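You operate a simulated robot arm through the tools that you are given. There is no shell and no other tool.

Carry out the task below with a simulated two-armed robot. There is one attempt and no reset: what you move stays moved.

TASK
Close up the row, lock it and point the pointer at its card.
Fine: free the red lever first; the card shows the row's blocks in the same order.
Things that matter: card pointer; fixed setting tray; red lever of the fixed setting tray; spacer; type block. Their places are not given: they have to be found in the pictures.

It is judged by the outcome, as a careful person would: the job done as asked, and still so three seconds after it is handed in. It fails if anything else is knocked over, pushed out of place, dropped, spilled or broken.

THE ROBOT
Two 7-joint arms with two-finger parallel grippers on one trunk that stands fixed in place. Base frame: the origin is at the foot of the trunk, x ahead of it, y to its left, z up; the work surface is at about z = 900. Lengths are in mm, angles in degrees, forces in N, time in s.
The left shoulder is at [110, 169, 1486], the right one opposite. With the tool pointing down near the work surface each hand reaches from about 420 to 740 mm from the base axis, measured 20 degrees to its own side. Payload 1.57 kg a hand.
The TCP of each hand is the grasp point between the finger pads, 30 mm short of the fingertips. In the tool frame z runs along the fingers and y along their closing line. The gripper opens to 80 mm. The fingers are 17 mm wide and 12 mm thick; the gripper's body (40 by 82 mm) begins 80 mm behind the TCP.
Orientation is that of the tool frame in the base frame, as a unit quaternion [x, y, z, w]. With the fingers straight down and closing along the base's y, the tool's x points along the base's -x, its y along +y and its z along -z.

THE INTERFACE
- The arms move only by the tool arm_command. It takes "left_deltas", "right_deltas" or both (then of equal length, played together; a hand with none holds still); each is a list of rows, each a list of 7 numbers: the shift along the base's x, y, z in mm, then the turn, a rotation vector about the base's x, y, z in degrees, then the opening, from 0 (shut) to 1 (fully open). In form: [[x, y, z, wx, wy, wz, claw], ...]. A call has 1 to 20 rows; each row shifts and turns the commanded pose from where the row before left it. Rows are played at 5 a second. More than 50 mm and 8.6 degrees between two rows, or a gripper value outside its range, and nothing of the call is played. A pose out of reach is approached as far as the arm can. The call stops where the force on the tool passes 50 N (or 10 N more than at its start, if that is more) or the arm is blocked; 0.2 s more then pass. Each finger travels about 72 mm/s and halts on what it meets, pressing with about 43 N; the grip force reading is that of the motor and also rises with nothing between the fingers. The clock runs only during rows and for 0.2 s after the last one: add rows that do not move to give the fingers time. The reply holds the time, the measured pose of the TCP, the force on the tool along the base axes, the opening and the grip force, in the units named above and with some noise, with the torque about the TCP (base axes, N m) and any sound that the robot's microphone picked up.
- Cameras (640 x 400 px; columns grow to the right, rows downward): "scene" is now at [181, 4.9, 1664.8]; the picture's right is [0.12, -0.99, 0.00], its down [-0.72, -0.09, -0.69] and it looks along [0.69, 0.08, -0.72] (base axes); focal length 357 px, centre (320, 200). "left" rides on the left gripper at [72, 7, -122] in its tool frame; the picture's right is [-0.09, 1.00, 0.00], its down [-0.84, -0.08, -0.54] and it looks along [-0.54, -0.05, 0.84] (tool axes); focal length 238 px, centre (320, 200). "right" rides on the right gripper at [72, -7, -122] in its tool frame; the picture's right is [0.09, 1.00, 0.00], its down [-0.84, 0.08, -0.54] and it looks along [-0.54, 0.05, 0.84] (tool axes); focal length 238 px, centre (320, 200).
- camera(camera): a new picture of that camera. It takes no simulated time.
- slide_trunk(by): slides the trunk up (or, below 0, down) by that many mm; the arms and the scene camera ride with it, the base frame stays. It gives what a move gives, with no picture.
- pan_tilt(pan, tilt): turns the head with the scene camera to pan (to the left, within 86 degrees either way) and tilt (down, from -29 to 69), counted from straight ahead of the robot. It gives what a move gives.
- pixel_to_xyz(camera, pixels): for up to 12 pixels [column, row] of the newest picture of that camera ("zoom" is the newest enlarged one), the place [x, y, z] in the base frame of the surface seen there, good to about 3 mm, but the place of the scene camera against the robot may be out by one fixed shift of up to 25 mm in any direction. It takes no simulated time.
- inspect(camera, box): a new picture of the part [left, top, right, bottom] of that camera's present view, enlarged. It takes no simulated time.
- hand_in(): hands the job in; it is judged then, once.

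Unless the task says otherwise, let go and move clear before handing in.

The tools are called after "Call:" as name(argument=value, ...) on one line, values as JSON. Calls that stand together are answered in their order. arm_command: Moves the arms, as the interface text tells. Its arguments: {"type":"object","properties":{"left_deltas":{"type":"array"},"right_deltas":{"type":"array"}},"required":[]} The other tools are called the same way: slide_trunk (by) moves the trunk up or down; pan_tilt (pan, tilt) turns the head that bears the scene camera; camera (camera) takes a picture; pixel_to_xyz (camera, pixels) gives the place of the surface under pixels of a picture; inspect (camera, box) takes an enlarged picture of a part of a camera's view; hand_in () hands the job in.

At the start:

```text
time: 0.0
left_position: [686.1, 214.7, 1227.5]
left_ee_rot: [0.0, 1.0, 0.0, -0.001]
left_ft_force: [1.4, 0.6, -0.5]
left_wrist_torque: [0.0, 0.02, 0.02]
left_opening: 79.8
left_gripper_force: 0.0
right_position: [653.5, -281.6, 1216.2]
right_ee_rot: [-0.001, 1.0, 0.0, 0.0]
right_ft_force: [0.0, -0.9, 0.0]
right_wrist_torque: [0.02, 0.04, 0.0]
right_opening: 79.9
right_gripper_force: 0.1
trunk travel left (down, up): [-800.0, 90.0]
head pan, tilt (commanded): [6.8, 46.3]
```

scene: 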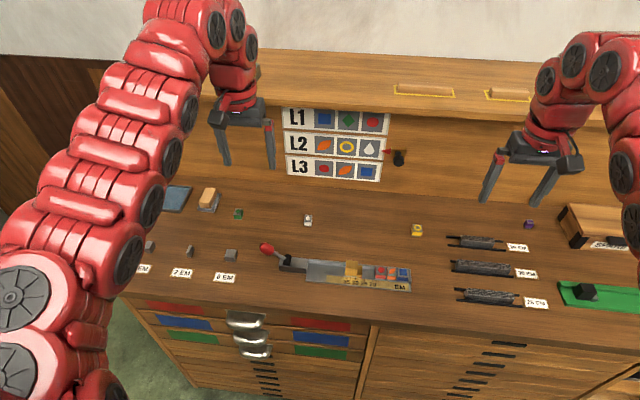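
right: 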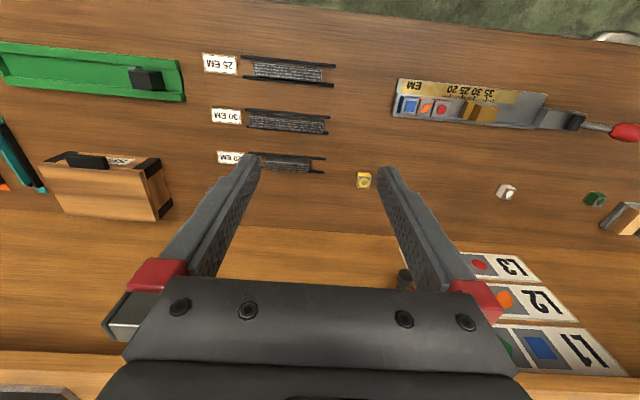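
left: 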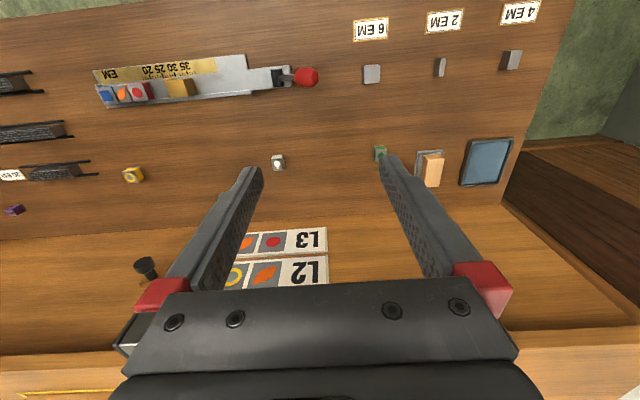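

The scene shows the setting tray around pixels (280-410, 245-290), with a red lever at (267,248), and the cards L1–L3 at (335,145) with a dark pointer knob at (398,158). I'll zoom in on these parts.

Call:
inspect(camera="scene", box=[240, 220, 430, 310])

Call:
inspect(camera="scene", box=[270, 95, 430, 195])

Call:
inspect(camera="left", box=[80, 40, 330, 200])

Call:
inspect(camera="right", box=[380, 60, 640, 220])

```text
3.37 times, centred on (335, 265) of scene
```

zoom: 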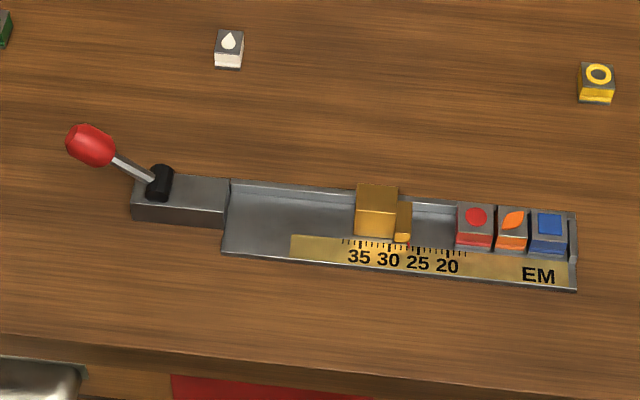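

```text
4.00 times, centred on (350, 145) of scene
```

zoom: 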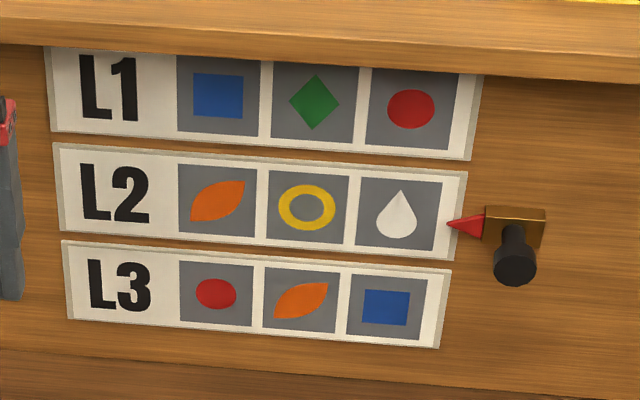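

```text
2.50 times, centred on (205, 120) of left
```

zoom: 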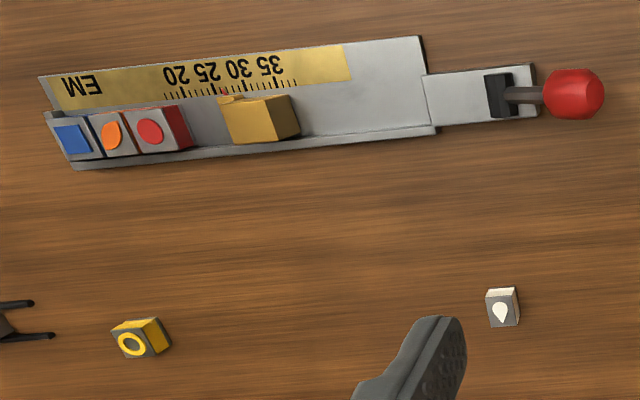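

```text
2.46 times, centred on (510, 140) of right
```

zoom: 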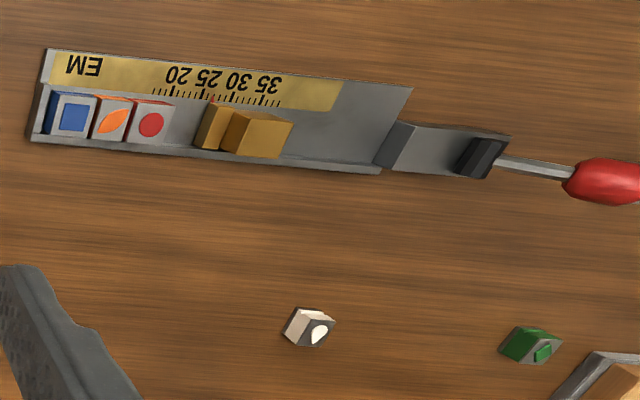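

The row in the tray reads red circle, orange leaf, blue square, which matches card L3, while the pointer currently sits at L2. Next I'll measure positions of the key features with the left hand camera (lever at (307,76), slider at (180,87)) and the scene camera.

Call:
camera(camera="left")

Call:
pixel_to_xyz(camera="left", pixels=[[307, 76], [290, 76], [277, 78], [180, 87], [173, 82], [141, 92], [124, 93], [106, 96], [245, 60], [100, 84], [246, 92], [110, 105]])

Call:
pixel_to_xyz(camera="scene", pixels=[[266, 248], [287, 264], [351, 269], [361, 276], [381, 272], [393, 273], [405, 273], [398, 160], [391, 151], [402, 152], [335, 145], [335, 170]])

Call:
inspect(camera="left", box=[90, 55, 210, 115])

Call:
inspect(camera="right", box=[390, 70, 510, 140])

```text
taken
```

left: 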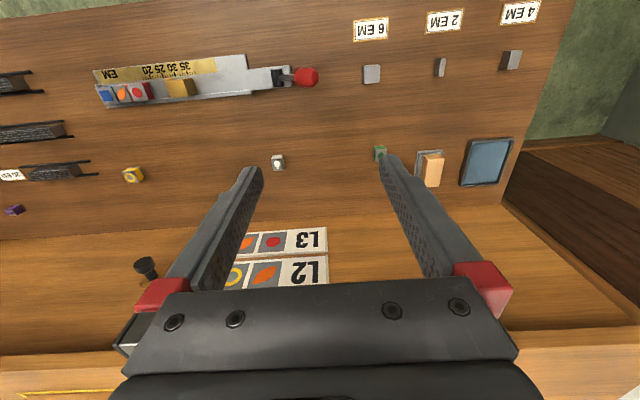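

```text
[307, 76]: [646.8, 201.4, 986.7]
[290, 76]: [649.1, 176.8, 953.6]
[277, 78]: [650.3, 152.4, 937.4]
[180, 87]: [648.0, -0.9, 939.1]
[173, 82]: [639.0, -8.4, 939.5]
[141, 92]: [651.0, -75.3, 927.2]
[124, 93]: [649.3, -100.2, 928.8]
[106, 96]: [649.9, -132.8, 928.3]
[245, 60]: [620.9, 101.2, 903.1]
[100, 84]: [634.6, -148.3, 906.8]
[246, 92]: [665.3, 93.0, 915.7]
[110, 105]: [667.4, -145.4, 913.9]
```

```text
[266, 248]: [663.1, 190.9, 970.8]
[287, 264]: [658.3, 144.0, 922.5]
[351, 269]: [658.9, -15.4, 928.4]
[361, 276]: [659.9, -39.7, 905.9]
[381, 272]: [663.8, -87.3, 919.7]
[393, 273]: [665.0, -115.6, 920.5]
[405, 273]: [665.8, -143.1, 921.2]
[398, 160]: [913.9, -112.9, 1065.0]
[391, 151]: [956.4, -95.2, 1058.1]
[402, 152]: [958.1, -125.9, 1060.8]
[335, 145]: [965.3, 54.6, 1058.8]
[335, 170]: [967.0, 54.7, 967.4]
```

```text
5.33 times, centred on (150, 85) of left
```

zoom: 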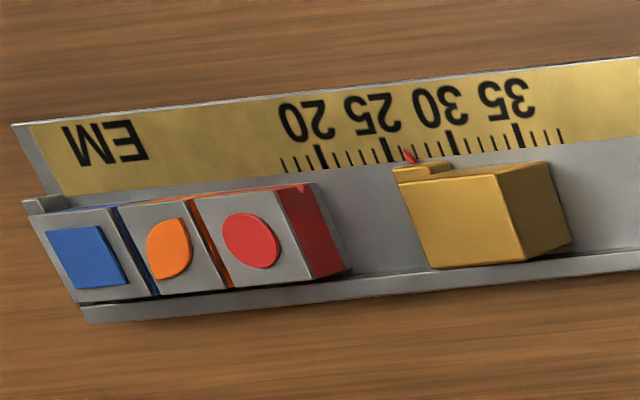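

```text
5.33 times, centred on (450, 105) of right
```

zoom: 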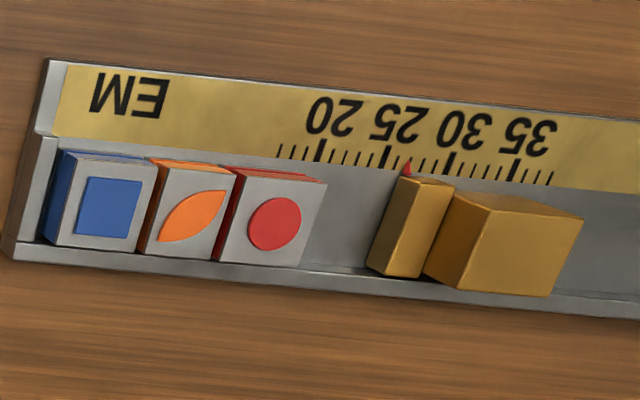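

Positions are consistent, with the scene camera offset by about (+14,-11,-10) mm from the hand camera. I'll zoom in closely on the lever, pointer and tray scale using the scene and hand cameras.

Call:
inspect(camera="scene", box=[374, 135, 422, 175])

Call:
inspect(camera="scene", box=[252, 232, 316, 282])

Call:
inspect(camera="left", box=[235, 50, 335, 115])

Call:
inspect(camera="scene", box=[334, 255, 418, 300])

```text
10.00 times, centred on (398, 155) of scene
```

zoom: 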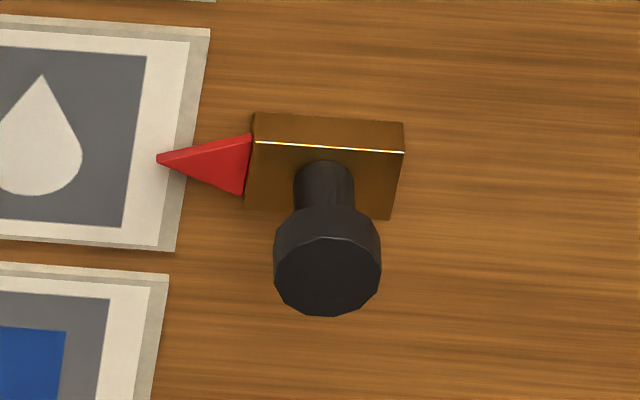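

```text
8.00 times, centred on (284, 257) of scene
```

zoom: 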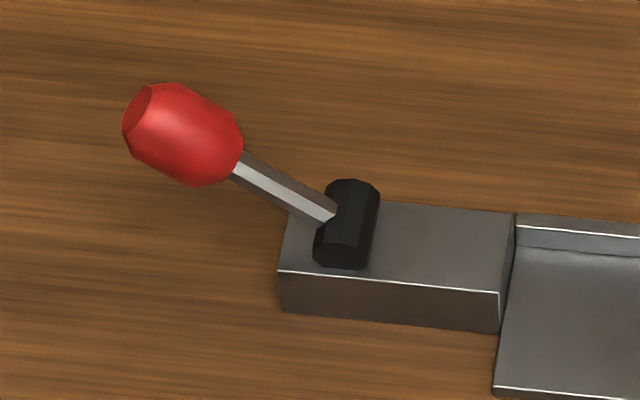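

```text
6.15 times, centred on (285, 82) of left
```

zoom: 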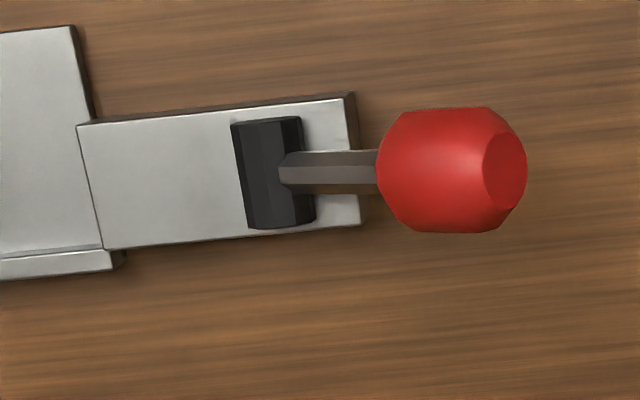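

```text
7.62 times, centred on (376, 278) of scene
```

zoom: 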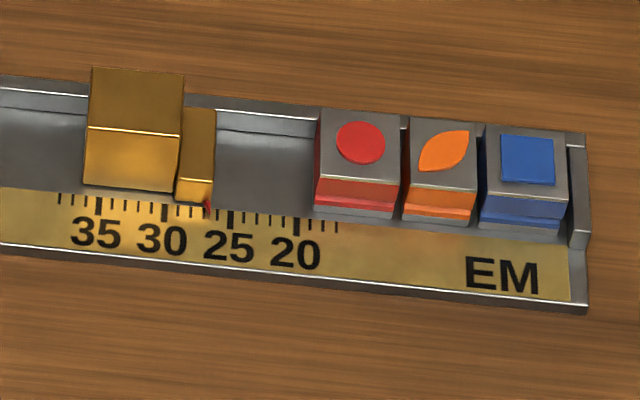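

The lever's black pivot barrel runs along x, so the red knob swings in the y–z plane; the pointer is a brass plate with a black knob sticking out toward me. I'll measure ball, slider, scale and pointer edges more finely from zoomed views.

Call:
inspect(camera="left", box=[235, 50, 335, 115])

Call:
pixel_to_xyz(camera="zoom", pixels=[[455, 170], [385, 170], [520, 170], [450, 112], [450, 228], [505, 170], [330, 170], [268, 170], [240, 120], [300, 215], [345, 100], [350, 215]])

Call:
inspect(camera="left", box=[90, 55, 210, 115])

Call:
pixel_to_xyz(camera="zoom", pixels=[[408, 158], [405, 190], [440, 260], [545, 170], [565, 240], [520, 255], [335, 270], [302, 195], [318, 155], [389, 148], [453, 140], [520, 135]])

Call:
inspect(camera="scene", box=[374, 135, 422, 175])

Call:
pixel_to_xyz(camera="zoom", pixels=[[160, 158], [325, 265], [275, 260], [378, 260], [325, 312], [325, 225], [325, 180], [255, 130], [400, 140], [260, 195], [500, 200], [240, 165]])

Call:
inspect(camera="scene", box=[270, 95, 430, 195])

Call:
pixel_to_xyz(camera="zoom", pixels=[[460, 85], [455, 155], [455, 178], [445, 254], [440, 275], [430, 343], [310, 8], [600, 60], [120, 95], [120, 192], [120, 285], [500, 340]])

```text
6.15 times, centred on (285, 82) of left
```

zoom: 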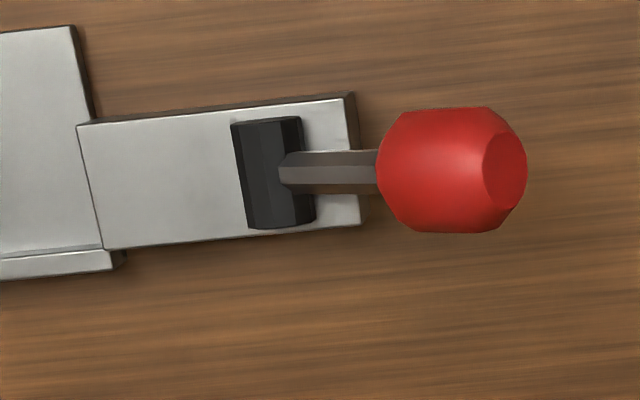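

```text
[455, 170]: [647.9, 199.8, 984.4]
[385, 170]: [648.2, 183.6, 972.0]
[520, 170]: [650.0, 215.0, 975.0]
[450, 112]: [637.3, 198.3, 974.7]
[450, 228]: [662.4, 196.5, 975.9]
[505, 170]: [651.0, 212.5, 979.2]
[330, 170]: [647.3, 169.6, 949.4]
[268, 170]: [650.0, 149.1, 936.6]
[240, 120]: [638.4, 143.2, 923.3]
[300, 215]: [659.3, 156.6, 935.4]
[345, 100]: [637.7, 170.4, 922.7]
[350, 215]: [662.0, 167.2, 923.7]
```

```text
5.33 times, centred on (150, 85) of left
```

zoom: 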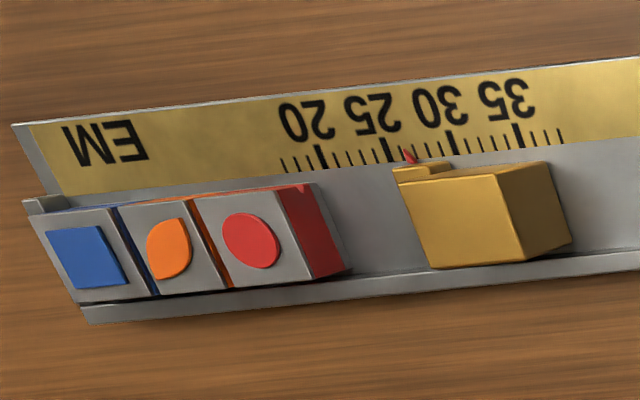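

```text
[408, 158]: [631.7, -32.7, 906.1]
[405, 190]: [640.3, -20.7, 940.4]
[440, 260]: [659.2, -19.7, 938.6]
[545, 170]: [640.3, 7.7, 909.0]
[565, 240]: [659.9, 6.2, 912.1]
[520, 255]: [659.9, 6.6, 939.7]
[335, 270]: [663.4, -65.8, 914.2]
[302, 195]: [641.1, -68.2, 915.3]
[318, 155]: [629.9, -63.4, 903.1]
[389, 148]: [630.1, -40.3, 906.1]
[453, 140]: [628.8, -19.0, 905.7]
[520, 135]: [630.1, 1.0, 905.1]
```

```text
10.00 times, centred on (398, 155) of scene
```

zoom: 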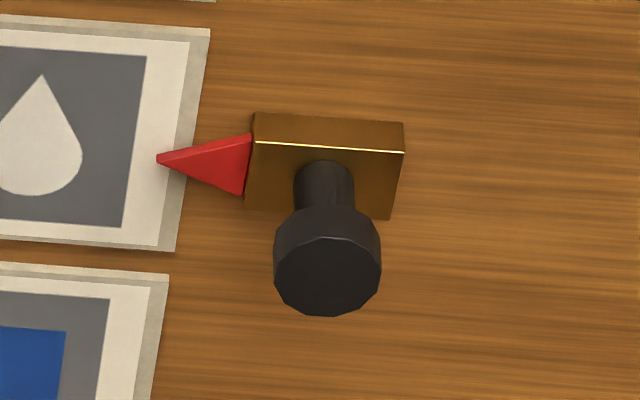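

```text
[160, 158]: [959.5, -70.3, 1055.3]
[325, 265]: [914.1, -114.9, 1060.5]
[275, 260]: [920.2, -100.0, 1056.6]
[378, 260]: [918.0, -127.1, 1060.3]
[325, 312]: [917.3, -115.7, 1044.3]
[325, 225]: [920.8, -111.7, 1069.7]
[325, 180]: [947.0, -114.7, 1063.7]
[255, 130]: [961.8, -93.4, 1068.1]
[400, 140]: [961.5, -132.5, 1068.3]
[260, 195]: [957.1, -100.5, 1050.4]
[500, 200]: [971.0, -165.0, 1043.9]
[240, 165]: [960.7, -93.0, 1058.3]
```

```text
4.00 times, centred on (350, 145) of scene
```

zoom: 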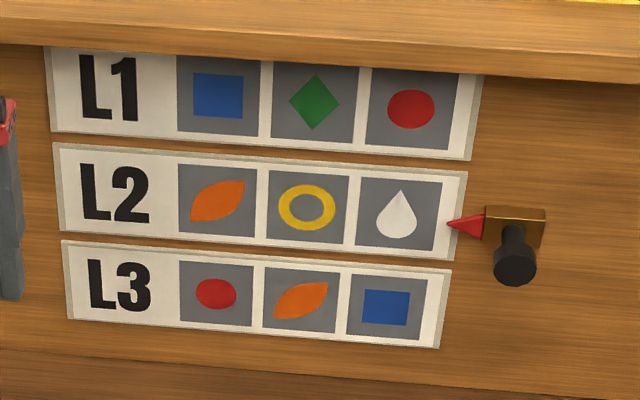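

```text
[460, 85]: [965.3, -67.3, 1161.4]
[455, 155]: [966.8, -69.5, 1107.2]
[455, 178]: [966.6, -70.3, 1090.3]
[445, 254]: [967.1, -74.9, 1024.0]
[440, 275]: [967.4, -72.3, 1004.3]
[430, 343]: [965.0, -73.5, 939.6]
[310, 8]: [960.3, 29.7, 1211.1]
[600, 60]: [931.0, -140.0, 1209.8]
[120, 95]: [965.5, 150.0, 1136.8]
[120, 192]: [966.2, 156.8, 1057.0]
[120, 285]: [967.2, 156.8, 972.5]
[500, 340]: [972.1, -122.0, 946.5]
```

The ball centre is near (650, 200, 972) with the pivot near (650, 150, 932), the slider's tall knob spans y −20…7, and card L3 is about 85 mm below L2. I'll bring the left hand above the lever with fingers open to straddle the ball along y.

Call:
arm_command(left_deltas=[[-9, -3, -37, 0, 0, 0, 1], [-9, -3, -37, 0, 0, 0, 1], [-9, -3, -37, 0, 0, 0, 0.8], [-9, -2, -36, 0, 0, 0, 0.7], [0, 0, 0, 0, 0, 0, 0.7]])

Call:
camera(camera="left")

Call:
camera(camera="scene")

```text
time: 1.2
left_position: [650.2, 202.4, 1079.5]
left_ee_rot: [0.0, 1.0, 0.0, 0.0]
left_ft_force: [0.3, 0.1, -0.4]
left_wrist_torque: [-0.01, 0.04, -0.02]
left_opening: 56.2
left_gripper_force: 0.0
right_position: [654.7, -283.0, 1217.6]
right_ee_rot: [0.0, 1.0, 0.0, 0.0]
right_ft_force: [0.4, -0.5, 0.9]
right_wrist_torque: [-0.03, 0.06, 0.04]
right_opening: 79.8
right_gripper_force: 0.2
trunk travel left (down, up): [-800.0, 90.0]
head pan, tilt (commanded): [6.8, 46.3]
```

```text
taken
```

left: 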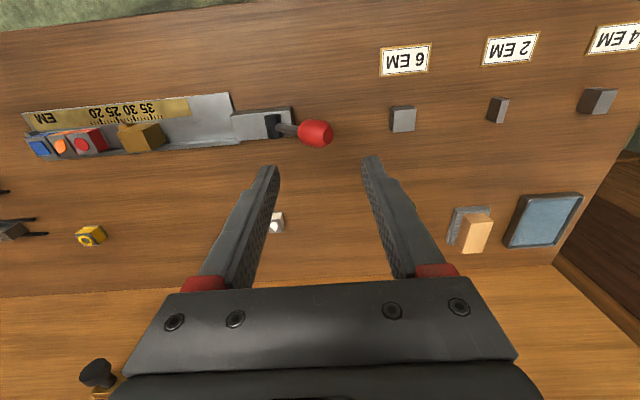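

```text
taken
```

scene: 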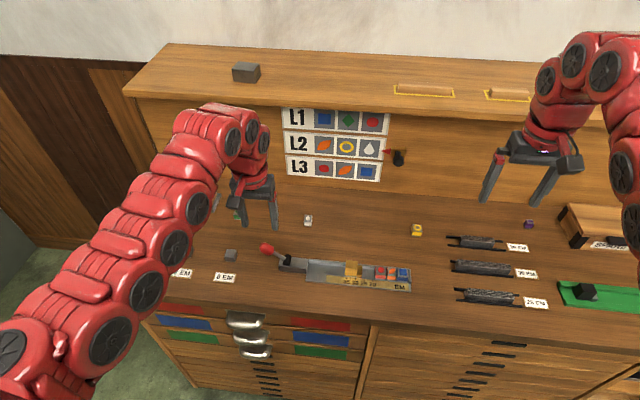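

The left hand hovers above the lever with the ball visible at (316,133) in the left view. I'll re-measure the ball from this closer view before descending.

Call:
pixel_to_xyz(camera="left", pixels=[[316, 133], [316, 122], [316, 145], [303, 133], [330, 133], [273, 126], [290, 130], [150, 132], [125, 138], [96, 140], [283, 112]])

Call:
inspect(camera="left", box=[220, 90, 380, 190])

```text
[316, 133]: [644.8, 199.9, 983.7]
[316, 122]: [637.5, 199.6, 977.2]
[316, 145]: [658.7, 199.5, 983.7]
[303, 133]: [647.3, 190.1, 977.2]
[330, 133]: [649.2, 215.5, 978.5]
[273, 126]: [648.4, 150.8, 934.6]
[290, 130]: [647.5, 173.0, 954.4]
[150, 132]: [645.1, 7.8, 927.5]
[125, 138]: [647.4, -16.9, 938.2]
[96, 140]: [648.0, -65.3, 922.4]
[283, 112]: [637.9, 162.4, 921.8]
```

```text
4.00 times, centred on (300, 140) of left
```

zoom: 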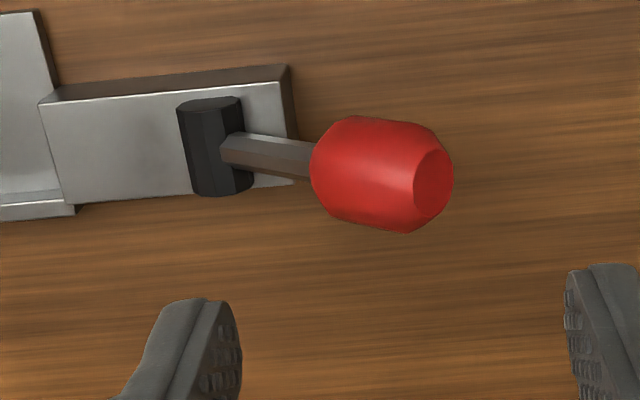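

The ball is centred near (650, 200, 973). I'll descend so the fingertips end at about z 968, straddling the ball with the shaft still clear below the right finger.

Call:
arm_command(left_deltas=[[0, 1, -27, 0, 0, 0, 0.7], [0, 0, -27, 0, 0, 0, 0.7], [0, 0, -27, 0, 0, 0, 0.7], [0, 0, 0, 0, 0, 0, 0.7]])

Call:
inspect(camera="left", box=[200, 60, 440, 210])

Call:
inspect(camera="scene", box=[220, 180, 348, 290])

```text
time: 2.2
left_position: [650.8, 204.6, 1000.0]
left_ee_rot: [0.0, 1.0, 0.0, 0.0]
left_ft_force: [0.5, 0.0, 0.5]
left_wrist_torque: [0.02, 0.0, 0.01]
left_opening: 55.9
left_gripper_force: 0.0
right_position: [653.0, -282.2, 1217.6]
right_ee_rot: [0.0, 1.0, 0.0, 0.0]
right_ft_force: [1.0, 0.2, -0.3]
right_wrist_torque: [0.03, 0.0, -0.02]
right_opening: 79.7
right_gripper_force: 0.0
trunk travel left (down, up): [-800.0, 90.0]
head pan, tilt (commanded): [6.8, 46.3]
```

```text
2.67 times, centred on (320, 135) of left
```

zoom: 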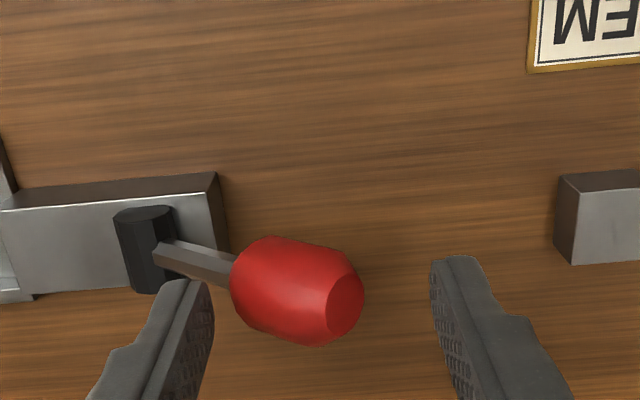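

```text
3.64 times, centred on (284, 235) of scene
```

zoom: 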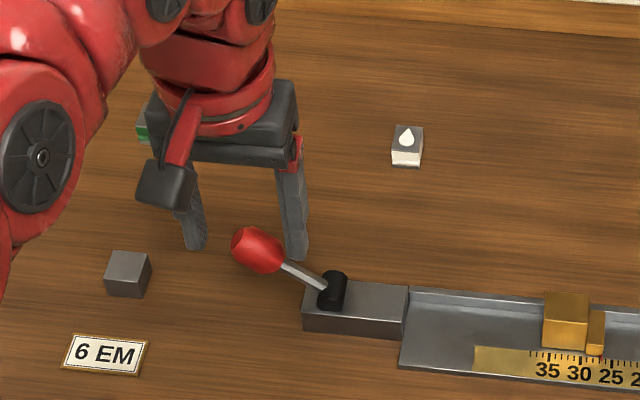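

The fingertips straddle the ball cleanly. I'll sweep toward −y in small steps, rising slightly, so the left finger pushes the lever up out of its lock, and watch the force.

Call:
arm_command(left_deltas=[[0, -8, 0, 0, 0, 0, 0.7], [0, -8, 0, 0, 0, 0, 0.7], [0, -8, 3, 0, 0, 0, 0.7], [0, -8, 4, 0, 0, 0, 0.7], [0, -8, 4, 0, 0, 0, 0.7]])

Call:
inspect(camera="left", box=[200, 60, 440, 210])

Call:
inspect(camera="scene", box=[220, 180, 348, 290])

```text
time: 3.4
left_position: [650.4, 163.0, 1011.6]
left_ee_rot: [0.0, 1.0, -0.001, -0.001]
left_ft_force: [-0.3, 1.8, 2.3]
left_wrist_torque: [0.13, 0.0, -0.02]
left_opening: 57.4
left_gripper_force: 0.7
right_position: [653.6, -281.3, 1216.9]
right_ee_rot: [-0.001, 1.0, 0.0, 0.0]
right_ft_force: [-0.1, 0.6, 0.1]
right_wrist_torque: [0.04, 0.03, -0.01]
right_opening: 80.1
right_gripper_force: 0.1
trunk travel left (down, up): [-800.0, 90.0]
head pan, tilt (commanded): [6.8, 46.3]
```

```text
2.67 times, centred on (320, 135) of left
```

zoom: 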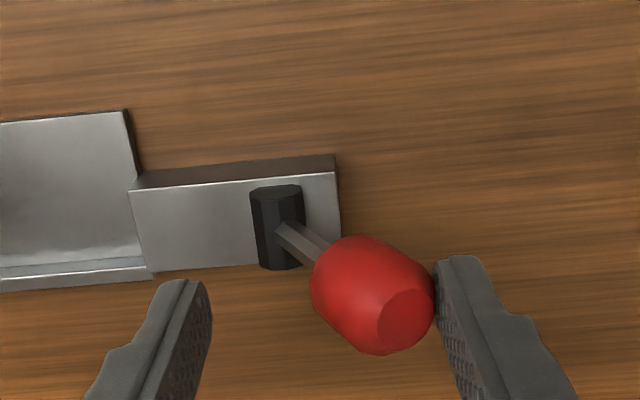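

```text
3.64 times, centred on (284, 235) of scene
```

zoom: 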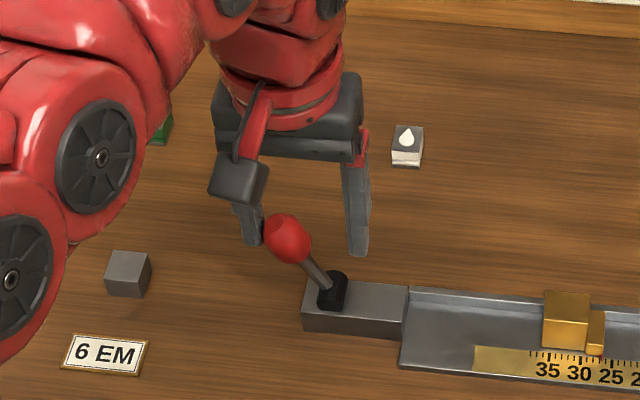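

The lever is swinging up with only about 2 N of force. I'll continue the sweep past vertical.

Call:
arm_command(left_deltas=[[0, -8, 3, 0, 0, 0, 0.7], [0, -8, 2, 0, 0, 0, 0.7], [0, -8, 0, 0, 0, 0, 0.7], [0, -8, 0, 0, 0, 0, 0.7], [0, -8, 0, 0, 0, 0, 0.7]])

Call:
inspect(camera="left", box=[200, 60, 440, 210])

Call:
inspect(camera="scene", box=[220, 180, 348, 290])

```text
time: 4.6
left_position: [649.3, 128.4, 1016.1]
left_ee_rot: [-0.002, 1.0, 0.0, 0.0]
left_ft_force: [-0.5, 13.0, 2.6]
left_wrist_torque: [0.4, 0.2, -0.01]
left_opening: 67.8
left_gripper_force: 6.6
right_position: [653.5, -277.6, 1217.6]
right_ee_rot: [0.0, 1.0, -0.001, 0.0]
right_ft_force: [0.1, -0.3, 0.3]
right_wrist_torque: [-0.03, 0.02, 0.0]
right_opening: 79.9
right_gripper_force: 0.0
trunk travel left (down, up): [-800.0, 90.0]
head pan, tilt (commanded): [6.8, 46.3]
```

```text
2.67 times, centred on (320, 135) of left
```

zoom: 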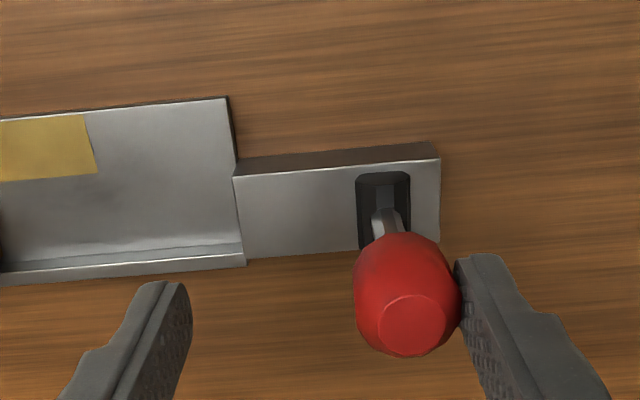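

```text
3.64 times, centred on (284, 235) of scene
```

zoom: 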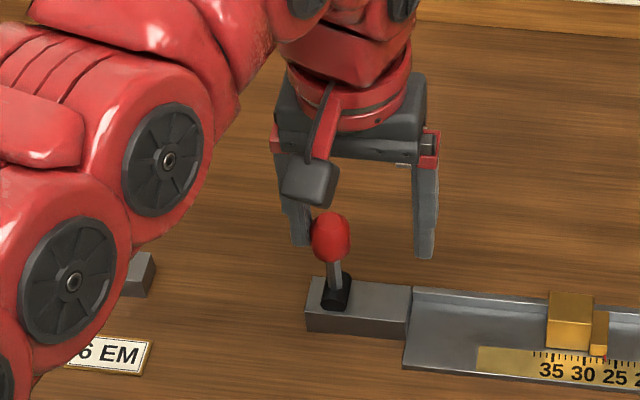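

The lever is now about vertical and resists at 13 N, the finger being pushed outward (opening 67.8). I'll press a few millimetres more to see whether this is the end stop.

Call:
arm_command(left_deltas=[[0, -4, 0, 0, 0, 0, 0.8], [0, -4, 0, 0, 0, 0, 0.8]])

Call:
inspect(camera="left", box=[200, 60, 440, 210])

Call:
inspect(camera="scene", box=[220, 180, 348, 290])

```text
time: 5.2
left_position: [650.8, 121.6, 1015.1]
left_ee_rot: [-0.002, 1.0, -0.001, -0.001]
left_ft_force: [-1.2, 24.1, 2.0]
left_wrist_torque: [0.64, 0.19, 0.03]
left_opening: 79.7
left_gripper_force: 9.2
right_position: [653.0, -277.3, 1217.7]
right_ee_rot: [-0.001, 1.0, -0.001, 0.0]
right_ft_force: [-0.4, 0.9, -0.9]
right_wrist_torque: [0.03, 0.04, -0.05]
right_opening: 80.2
right_gripper_force: 0.1
trunk travel left (down, up): [-800.0, 90.0]
head pan, tilt (commanded): [6.8, 46.3]
```

```text
2.67 times, centred on (320, 135) of left
```

zoom: 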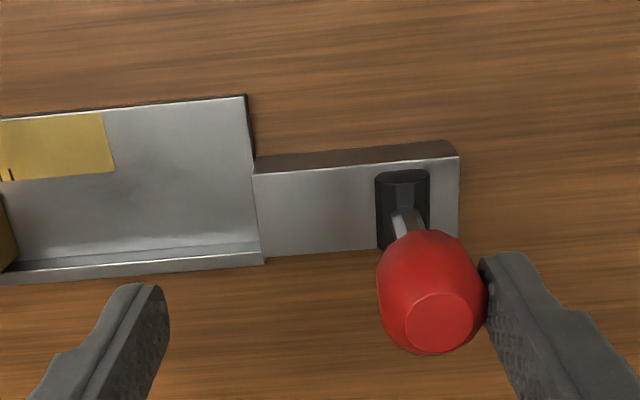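

```text
3.64 times, centred on (284, 235) of scene
```

zoom: 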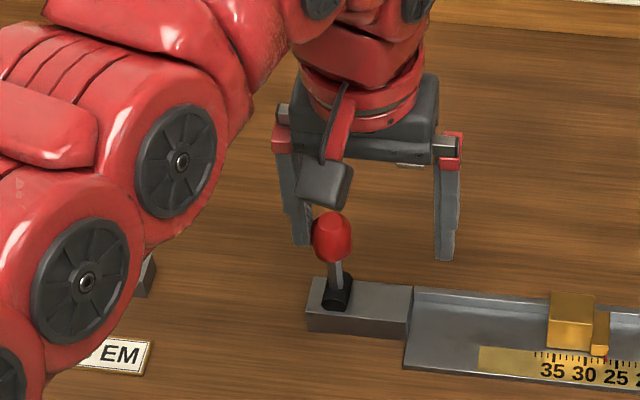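

The lever stays vertical at 24 N, so this is its end stop. I'll back off and lift the hand clear, then see whether the lever stays upright.

Call:
arm_command(left_deltas=[[0, 8, 0, 0, 0, 0, 1], [0, 6, 2, 0, 0, 0, 1], [0, 0, 30, 0, 0, 0, 1], [0, 0, 40, 0, 0, 0, 1], [0, 10, 40, 0, 0, 0, 1]])

Call:
inspect(camera="scene", box=[220, 180, 430, 310])

Call:
camera(camera="left")

Call:
camera(camera="right")

```text
time: 6.4
left_position: [650.5, 139.6, 1127.7]
left_ee_rot: [0.001, 1.0, 0.0, -0.001]
left_ft_force: [0.1, -0.2, -0.3]
left_wrist_torque: [-0.02, -0.01, 0.01]
left_opening: 80.1
left_gripper_force: 0.1
right_position: [652.1, -282.1, 1216.8]
right_ee_rot: [-0.001, 1.0, 0.0, 0.0]
right_ft_force: [-0.9, -0.1, 0.4]
right_wrist_torque: [0.0, 0.0, -0.03]
right_opening: 79.8
right_gripper_force: 0.1
trunk travel left (down, up): [-800.0, 90.0]
head pan, tilt (commanded): [6.8, 46.3]
```

```text
3.05 times, centred on (325, 245) of scene
```

zoom: 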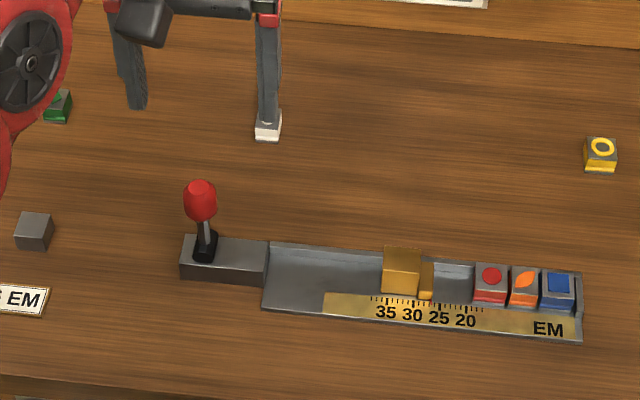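

```text
taken
```

left: 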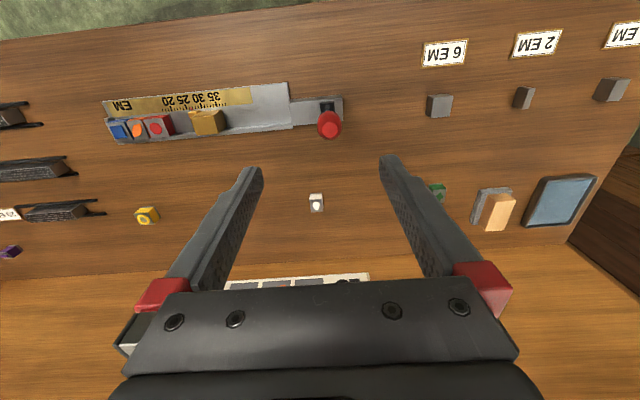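

```text
taken
```

right: 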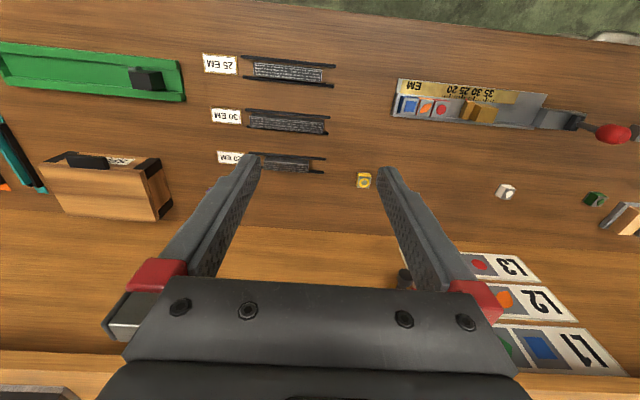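

The lever holds upright after release and nothing else moved. Now I'll move the left hand aside to y≈212 and bring the right hand, closed, over to y≈32 just left of the slider knob at height.

Call:
arm_command(left_deltas=[[0, 9, 0, 0, 0, 0, 1], [0, 9, 0, 0, 0, 0, 1], [0, 9, 0, 0, 0, 0, 1], [0, 9, 0, 0, 0, 0, 1], [0, 9, 0, 0, 0, 0, 1], [0, 9, 0, 0, 0, 0, 1], [0, 9, 0, 0, 0, 0, 1], [0, 9, 0, 0, 0, 0, 1], [0, 0, 0, 0, 0, 0, 1]], right_deltas=[[0, 39.5, 0, 0, 0, 0, 0.5], [0, 39.5, 0, 0, 0, 0, 0], [0, 39.5, 0, 0, 0, 0, 0], [0, 39.5, 0, 0, 0, 0, 0], [0, 39.5, 0, 0, 0, 0, 0], [0, 39.5, 0, 0, 0, 0, 0], [0, 39.5, 0, 0, 0, 0, 0], [-2, 39.5, 0, 0, 0, 0, 0], [0, 0, 0, 0, 0, 0, 0]])

Call:
camera(camera="right")

Call:
camera(camera="scene")

```text
time: 8.4
left_position: [651.0, 210.9, 1128.0]
left_ee_rot: [0.0, 1.0, 0.0, 0.0]
left_ft_force: [0.0, -0.4, 0.0]
left_wrist_torque: [0.02, 0.02, 0.05]
left_opening: 79.9
left_gripper_force: 0.0
right_position: [650.4, 32.7, 1216.6]
right_ee_rot: [0.0, 1.0, 0.001, 0.0]
right_ft_force: [0.0, 0.0, -0.5]
right_wrist_torque: [-0.01, -0.03, -0.02]
right_opening: 0.0
right_gripper_force: 21.1
trunk travel left (down, up): [-800.0, 90.0]
head pan, tilt (commanded): [6.8, 46.3]
```

```text
taken
```

right: 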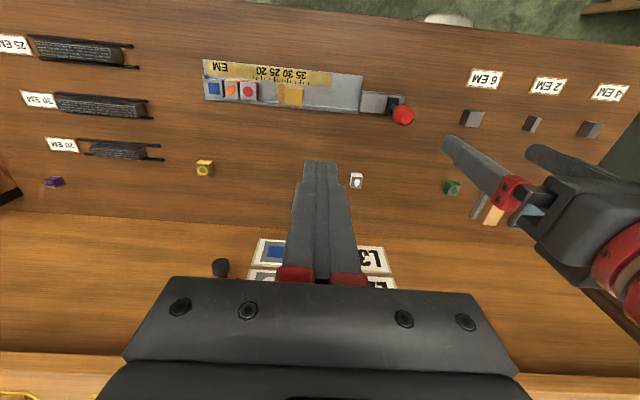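

```text
taken
```

scene: 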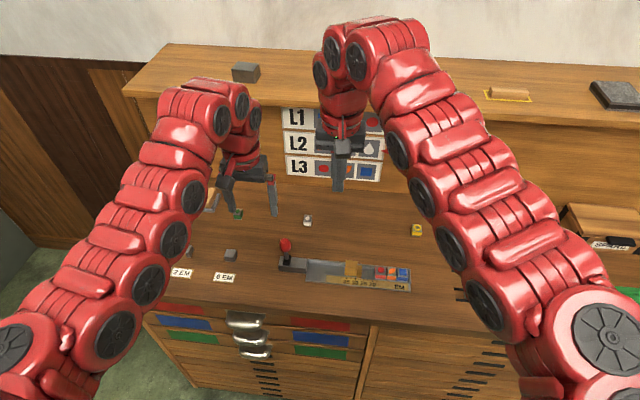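

Call:
inspect(camera="right", box=[200, 55, 420, 195])

Call:
pixel_to_xyz(camera="right", pixels=[[292, 95], [302, 95], [281, 95], [292, 88], [292, 104], [256, 92], [242, 90], [403, 114], [330, 95], [362, 98], [330, 108]])

```text
2.86 times, centred on (310, 125) of right
```

zoom: 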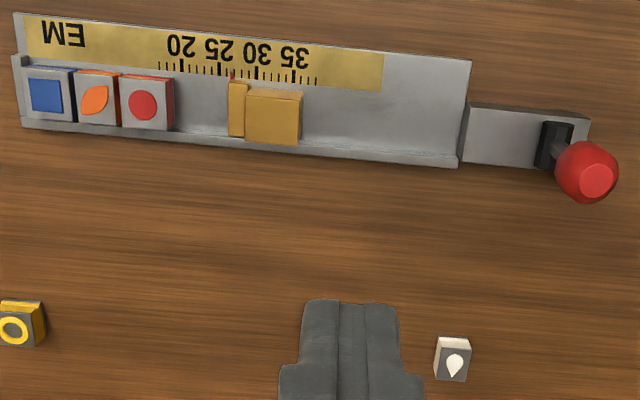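

```text
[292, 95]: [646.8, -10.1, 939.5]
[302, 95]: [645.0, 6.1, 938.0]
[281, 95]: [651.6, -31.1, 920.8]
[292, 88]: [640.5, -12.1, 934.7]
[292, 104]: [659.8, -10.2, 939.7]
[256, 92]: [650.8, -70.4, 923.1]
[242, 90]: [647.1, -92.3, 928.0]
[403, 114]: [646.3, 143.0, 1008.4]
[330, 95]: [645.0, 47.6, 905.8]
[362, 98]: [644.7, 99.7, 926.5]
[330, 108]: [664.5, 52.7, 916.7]
```

The slider knob spans y≈−26…+6 with its top at z≈940, and the tray floor is at z≈905. I'll lower the right closed fingers at y≈32 to just left of the knob, stopping with tips near z 918.

Call:
arm_command(right_deltas=[[0, 0, -40, 0, 0, 0, 0], [0, 0, -40, 0, 0, 0, 0], [0, 0, -40, 0, 0, 0, 0], [0, 0, -40, 0, 0, 0, 0], [0, 0, -40, 0, 0, 0, 0], [0, 0, -30, 0, 0, 0, 0], [0, 0, -20, 0, 0, 0, 0], [0, 0, -18, 0, 0, 0, 0], [0, 0, 0, 0, 0, 0, 0]])

Call:
camera(camera="right")

Call:
inspect(camera="scene", box=[240, 180, 440, 310])

Call:
camera(camera="left")

```text
time: 10.4
left_position: [651.0, 210.9, 1127.9]
left_ee_rot: [0.001, 1.0, 0.0, 0.0]
left_ft_force: [-0.1, -0.5, 1.1]
left_wrist_torque: [0.01, -0.01, -0.03]
left_opening: 80.0
left_gripper_force: 0.1
right_position: [650.5, 34.2, 947.9]
right_ee_rot: [0.0, 1.0, 0.0, -0.001]
right_ft_force: [-0.1, -0.1, 0.2]
right_wrist_torque: [0.01, -0.02, -0.02]
right_opening: 0.0
right_gripper_force: 21.1
trunk travel left (down, up): [-800.0, 90.0]
head pan, tilt (commanded): [6.8, 46.3]
```

```text
taken
```

right: 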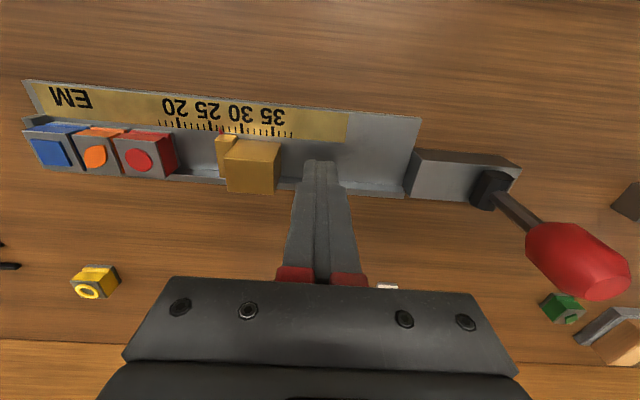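

```text
3.08 times, centred on (340, 245) of scene
```

zoom: 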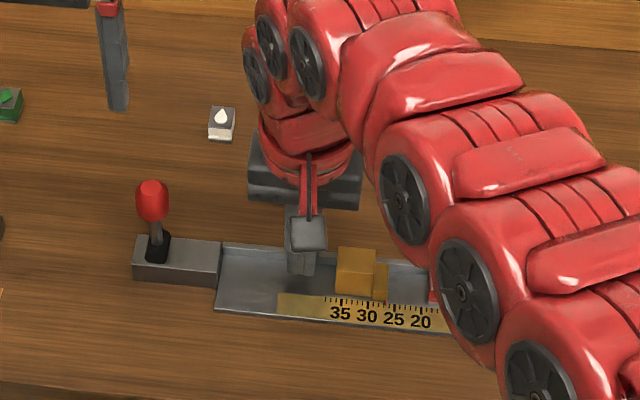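

```text
taken
```

left: 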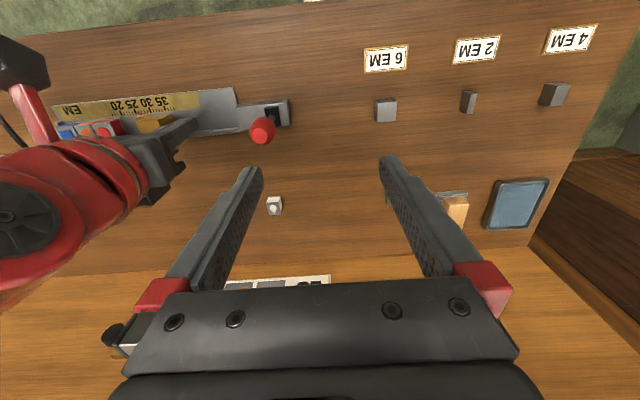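

The right fingers are in the channel at y≈34 with the slider knob just to their right in the scene, free of contact (0 N). I'll push toward −y gently and check whether the slider moves.

Call:
arm_command(right_deltas=[[0, -6, 0, 0, 0, 0, 0], [0, -6, 0, 0, 0, 0, 0], [0, -4, 0, 0, 0, 0, 0], [0, -4, 0, 0, 0, 0, 0], [0, -4, 0, 0, 0, 0, 0]])

Call:
camera(camera="right")

```text
time: 11.6
left_position: [650.7, 211.1, 1127.6]
left_ee_rot: [0.0, 1.0, 0.0, 0.0]
left_ft_force: [0.3, 0.0, -0.2]
left_wrist_torque: [-0.01, 0.04, 0.0]
left_opening: 80.0
left_gripper_force: 0.1
right_position: [651.9, 10.6, 949.4]
right_ee_rot: [0.0, 1.0, 0.0, 0.0]
right_ft_force: [-1.2, 1.4, -0.4]
right_wrist_torque: [0.02, 0.02, 0.02]
right_opening: 0.0
right_gripper_force: 21.5
trunk travel left (down, up): [-800.0, 90.0]
head pan, tilt (commanded): [6.8, 46.3]
```

```text
taken
```

right: 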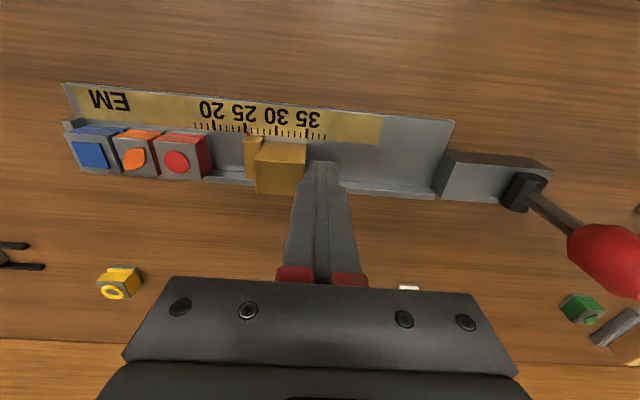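

The slider moves freely (1.4 N) and its index has shifted toward 25. I'll keep pushing it toward the blocks.

Call:
arm_command(right_deltas=[[0, -5, 0, 0, 0, 0, 0], [0, -5, 0, 0, 0, 0, 0], [0, -5, 0, 0, 0, 0, 0], [0, -5, 0, 0, 0, 0, 0], [0, -3, 0, 0, 0, 0, 0]])

Call:
inspect(camera="right", box=[60, 60, 380, 240])

```text
time: 12.8
left_position: [650.0, 212.0, 1127.6]
left_ee_rot: [0.0, 1.0, 0.0, 0.0]
left_ft_force: [0.4, -0.1, 1.5]
left_wrist_torque: [-0.01, 0.02, 0.02]
left_opening: 79.8
left_gripper_force: 0.1
right_position: [651.6, -12.6, 949.2]
right_ee_rot: [0.0, 1.0, 0.001, 0.0]
right_ft_force: [-0.5, 0.6, 0.8]
right_wrist_torque: [0.02, 0.01, -0.01]
right_opening: 0.3
right_gripper_force: 22.3
trunk travel left (down, up): [-800.0, 90.0]
head pan, tilt (commanded): [6.8, 46.3]
```

```text
2.00 times, centred on (220, 150) of right
```

zoom: 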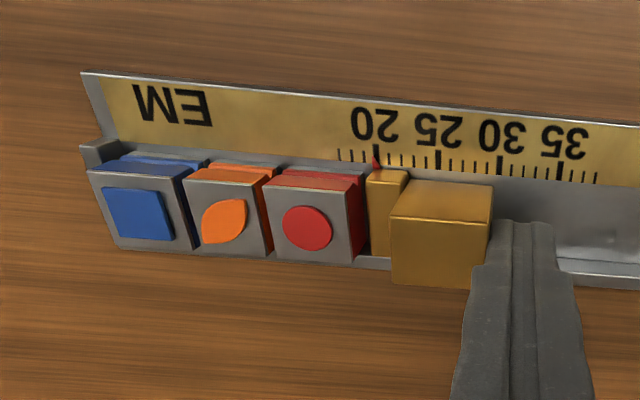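

The slider index reads about 20 and a small gap to the red block remains. I'll advance in 2 mm steps until the blocks close up and the force climbs.

Call:
arm_command(right_deltas=[[0, -2, 0, 0, 0, 0, 0], [0, -2, 0, 0, 0, 0, 0], [0, -2, 0, 0, 0, 0, 0], [0, -1, 0, 0, 0, 0, 0]])

Call:
inspect(camera="right", box=[60, 60, 380, 240])

```text
time: 13.8
left_position: [651.1, 212.0, 1128.1]
left_ee_rot: [0.0, 1.0, 0.0, 0.001]
left_ft_force: [0.8, 0.1, -0.2]
left_wrist_torque: [0.0, 0.01, -0.02]
left_opening: 79.8
left_gripper_force: 0.0
right_position: [651.0, -19.5, 949.5]
right_ee_rot: [0.0, 1.0, 0.0, -0.001]
right_ft_force: [0.2, 0.4, -0.9]
right_wrist_torque: [0.07, -0.01, -0.02]
right_opening: 0.0
right_gripper_force: 21.8
trunk travel left (down, up): [-800.0, 90.0]
head pan, tilt (commanded): [6.8, 46.3]
```

```text
2.00 times, centred on (220, 150) of right
```

zoom: 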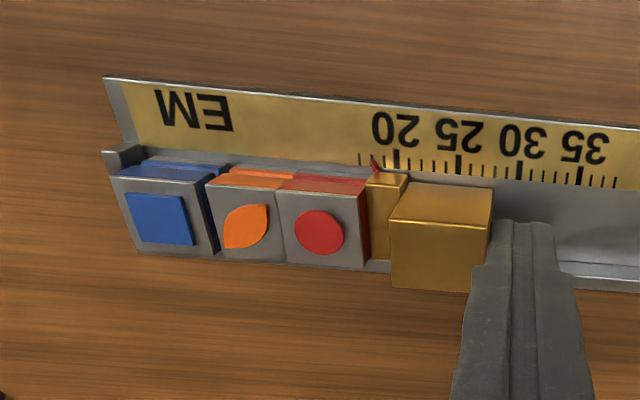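

Red and orange are now together, with a small gap left before blue; index is near 18.3. I'll continue in 1 mm steps.

Call:
arm_command(right_deltas=[[0, -1, 0, 0, 0, 0, 0], [0, -1, 0, 0, 0, 0, 0], [0, -1, 0, 0, 0, 0, 0], [0, -1, 0, 0, 0, 0, 0]])

Call:
inspect(camera="right", box=[60, 60, 380, 240])

```text
time: 14.8
left_position: [650.1, 211.8, 1128.4]
left_ee_rot: [0.0, 1.0, 0.0, 0.0]
left_ft_force: [0.0, -0.5, 0.1]
left_wrist_torque: [-0.03, -0.02, -0.01]
left_opening: 80.1
left_gripper_force: 0.0
right_position: [650.7, -24.2, 948.1]
right_ee_rot: [0.0, 1.0, 0.0, -0.001]
right_ft_force: [-0.4, 2.0, -0.7]
right_wrist_torque: [0.08, -0.01, -0.01]
right_opening: 0.0
right_gripper_force: 21.1
trunk travel left (down, up): [-800.0, 90.0]
head pan, tilt (commanded): [6.8, 46.3]
```

```text
2.00 times, centred on (220, 150) of right
```

zoom: 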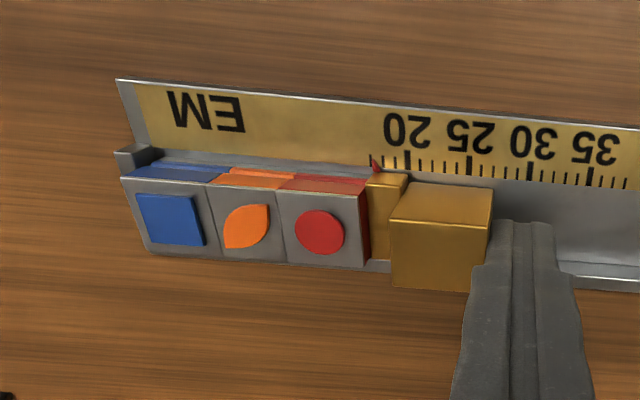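

All three blocks appear to touch; a sliver may remain between blue and the end stop. I'll push on in 1 mm steps until the force builds.

Call:
arm_command(right_deltas=[[0, -1, 0, 0, 0, 0, 0], [0, -1, 0, 0, 0, 0, 0], [0, -1, 0, 0, 0, 0, 0]])

Call:
inspect(camera="right", box=[60, 60, 380, 240])

```text
time: 15.6
left_position: [651.2, 211.8, 1127.5]
left_ee_rot: [0.0, 1.0, 0.0, 0.0]
left_ft_force: [0.1, 0.2, 0.4]
left_wrist_torque: [0.0, -0.02, -0.03]
left_opening: 80.2
left_gripper_force: 0.0
right_position: [652.2, -25.8, 949.3]
right_ee_rot: [0.0, 1.0, 0.0, 0.0]
right_ft_force: [-1.6, 5.0, 0.3]
right_wrist_torque: [0.05, 0.05, -0.02]
right_opening: 0.0
right_gripper_force: 20.5
trunk travel left (down, up): [-800.0, 90.0]
head pan, tilt (commanded): [6.8, 46.3]
```

```text
2.00 times, centred on (220, 150) of right
```

zoom: 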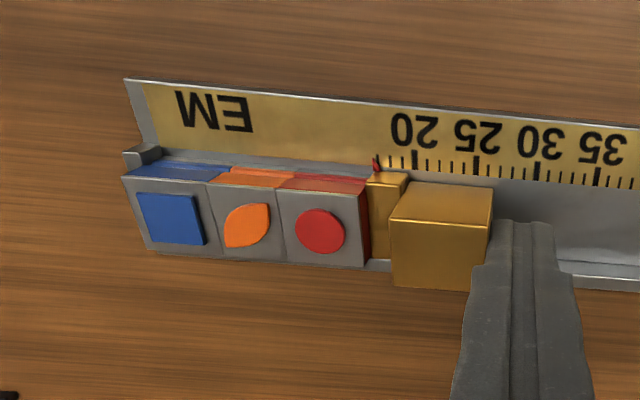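

Force has risen to 5 N with the index near the last tick. I'll push 2 mm more and zoom in on the blocks and the end stop.

Call:
arm_command(right_deltas=[[0, -1, 0, 0, 0, 0, 0], [0, -1, 0, 0, 0, 0, 0], [0, 0, 0, 0, 0, 0, 0]])

Call:
inspect(camera="right", box=[110, 85, 270, 205])

Call:
inspect(camera="left", box=[40, 80, 240, 160])

```text
time: 16.4
left_position: [649.6, 214.3, 1129.2]
left_ee_rot: [0.0, 1.0, 0.0, 0.0]
left_ft_force: [0.1, -0.3, 0.0]
left_wrist_torque: [-0.01, 0.04, -0.02]
left_opening: 79.8
left_gripper_force: 0.0
right_position: [651.4, -25.8, 948.5]
right_ee_rot: [-0.001, 1.0, 0.0, -0.001]
right_ft_force: [-1.9, 14.2, -0.6]
right_wrist_torque: [0.29, 0.01, -0.03]
right_opening: 0.0
right_gripper_force: 22.0
trunk travel left (down, up): [-800.0, 90.0]
head pan, tilt (commanded): [6.8, 46.3]
```

```text
3.33 times, centred on (190, 145) of right
```

zoom: 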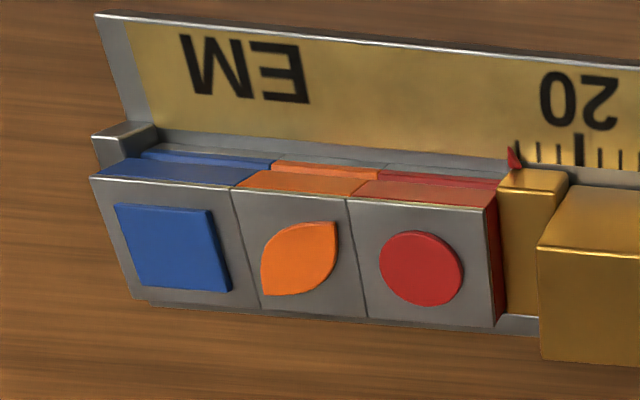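

```text
3.20 times, centred on (140, 120) of left
```

zoom: 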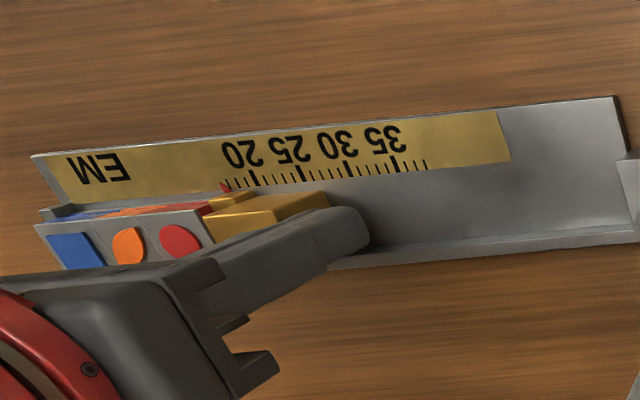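

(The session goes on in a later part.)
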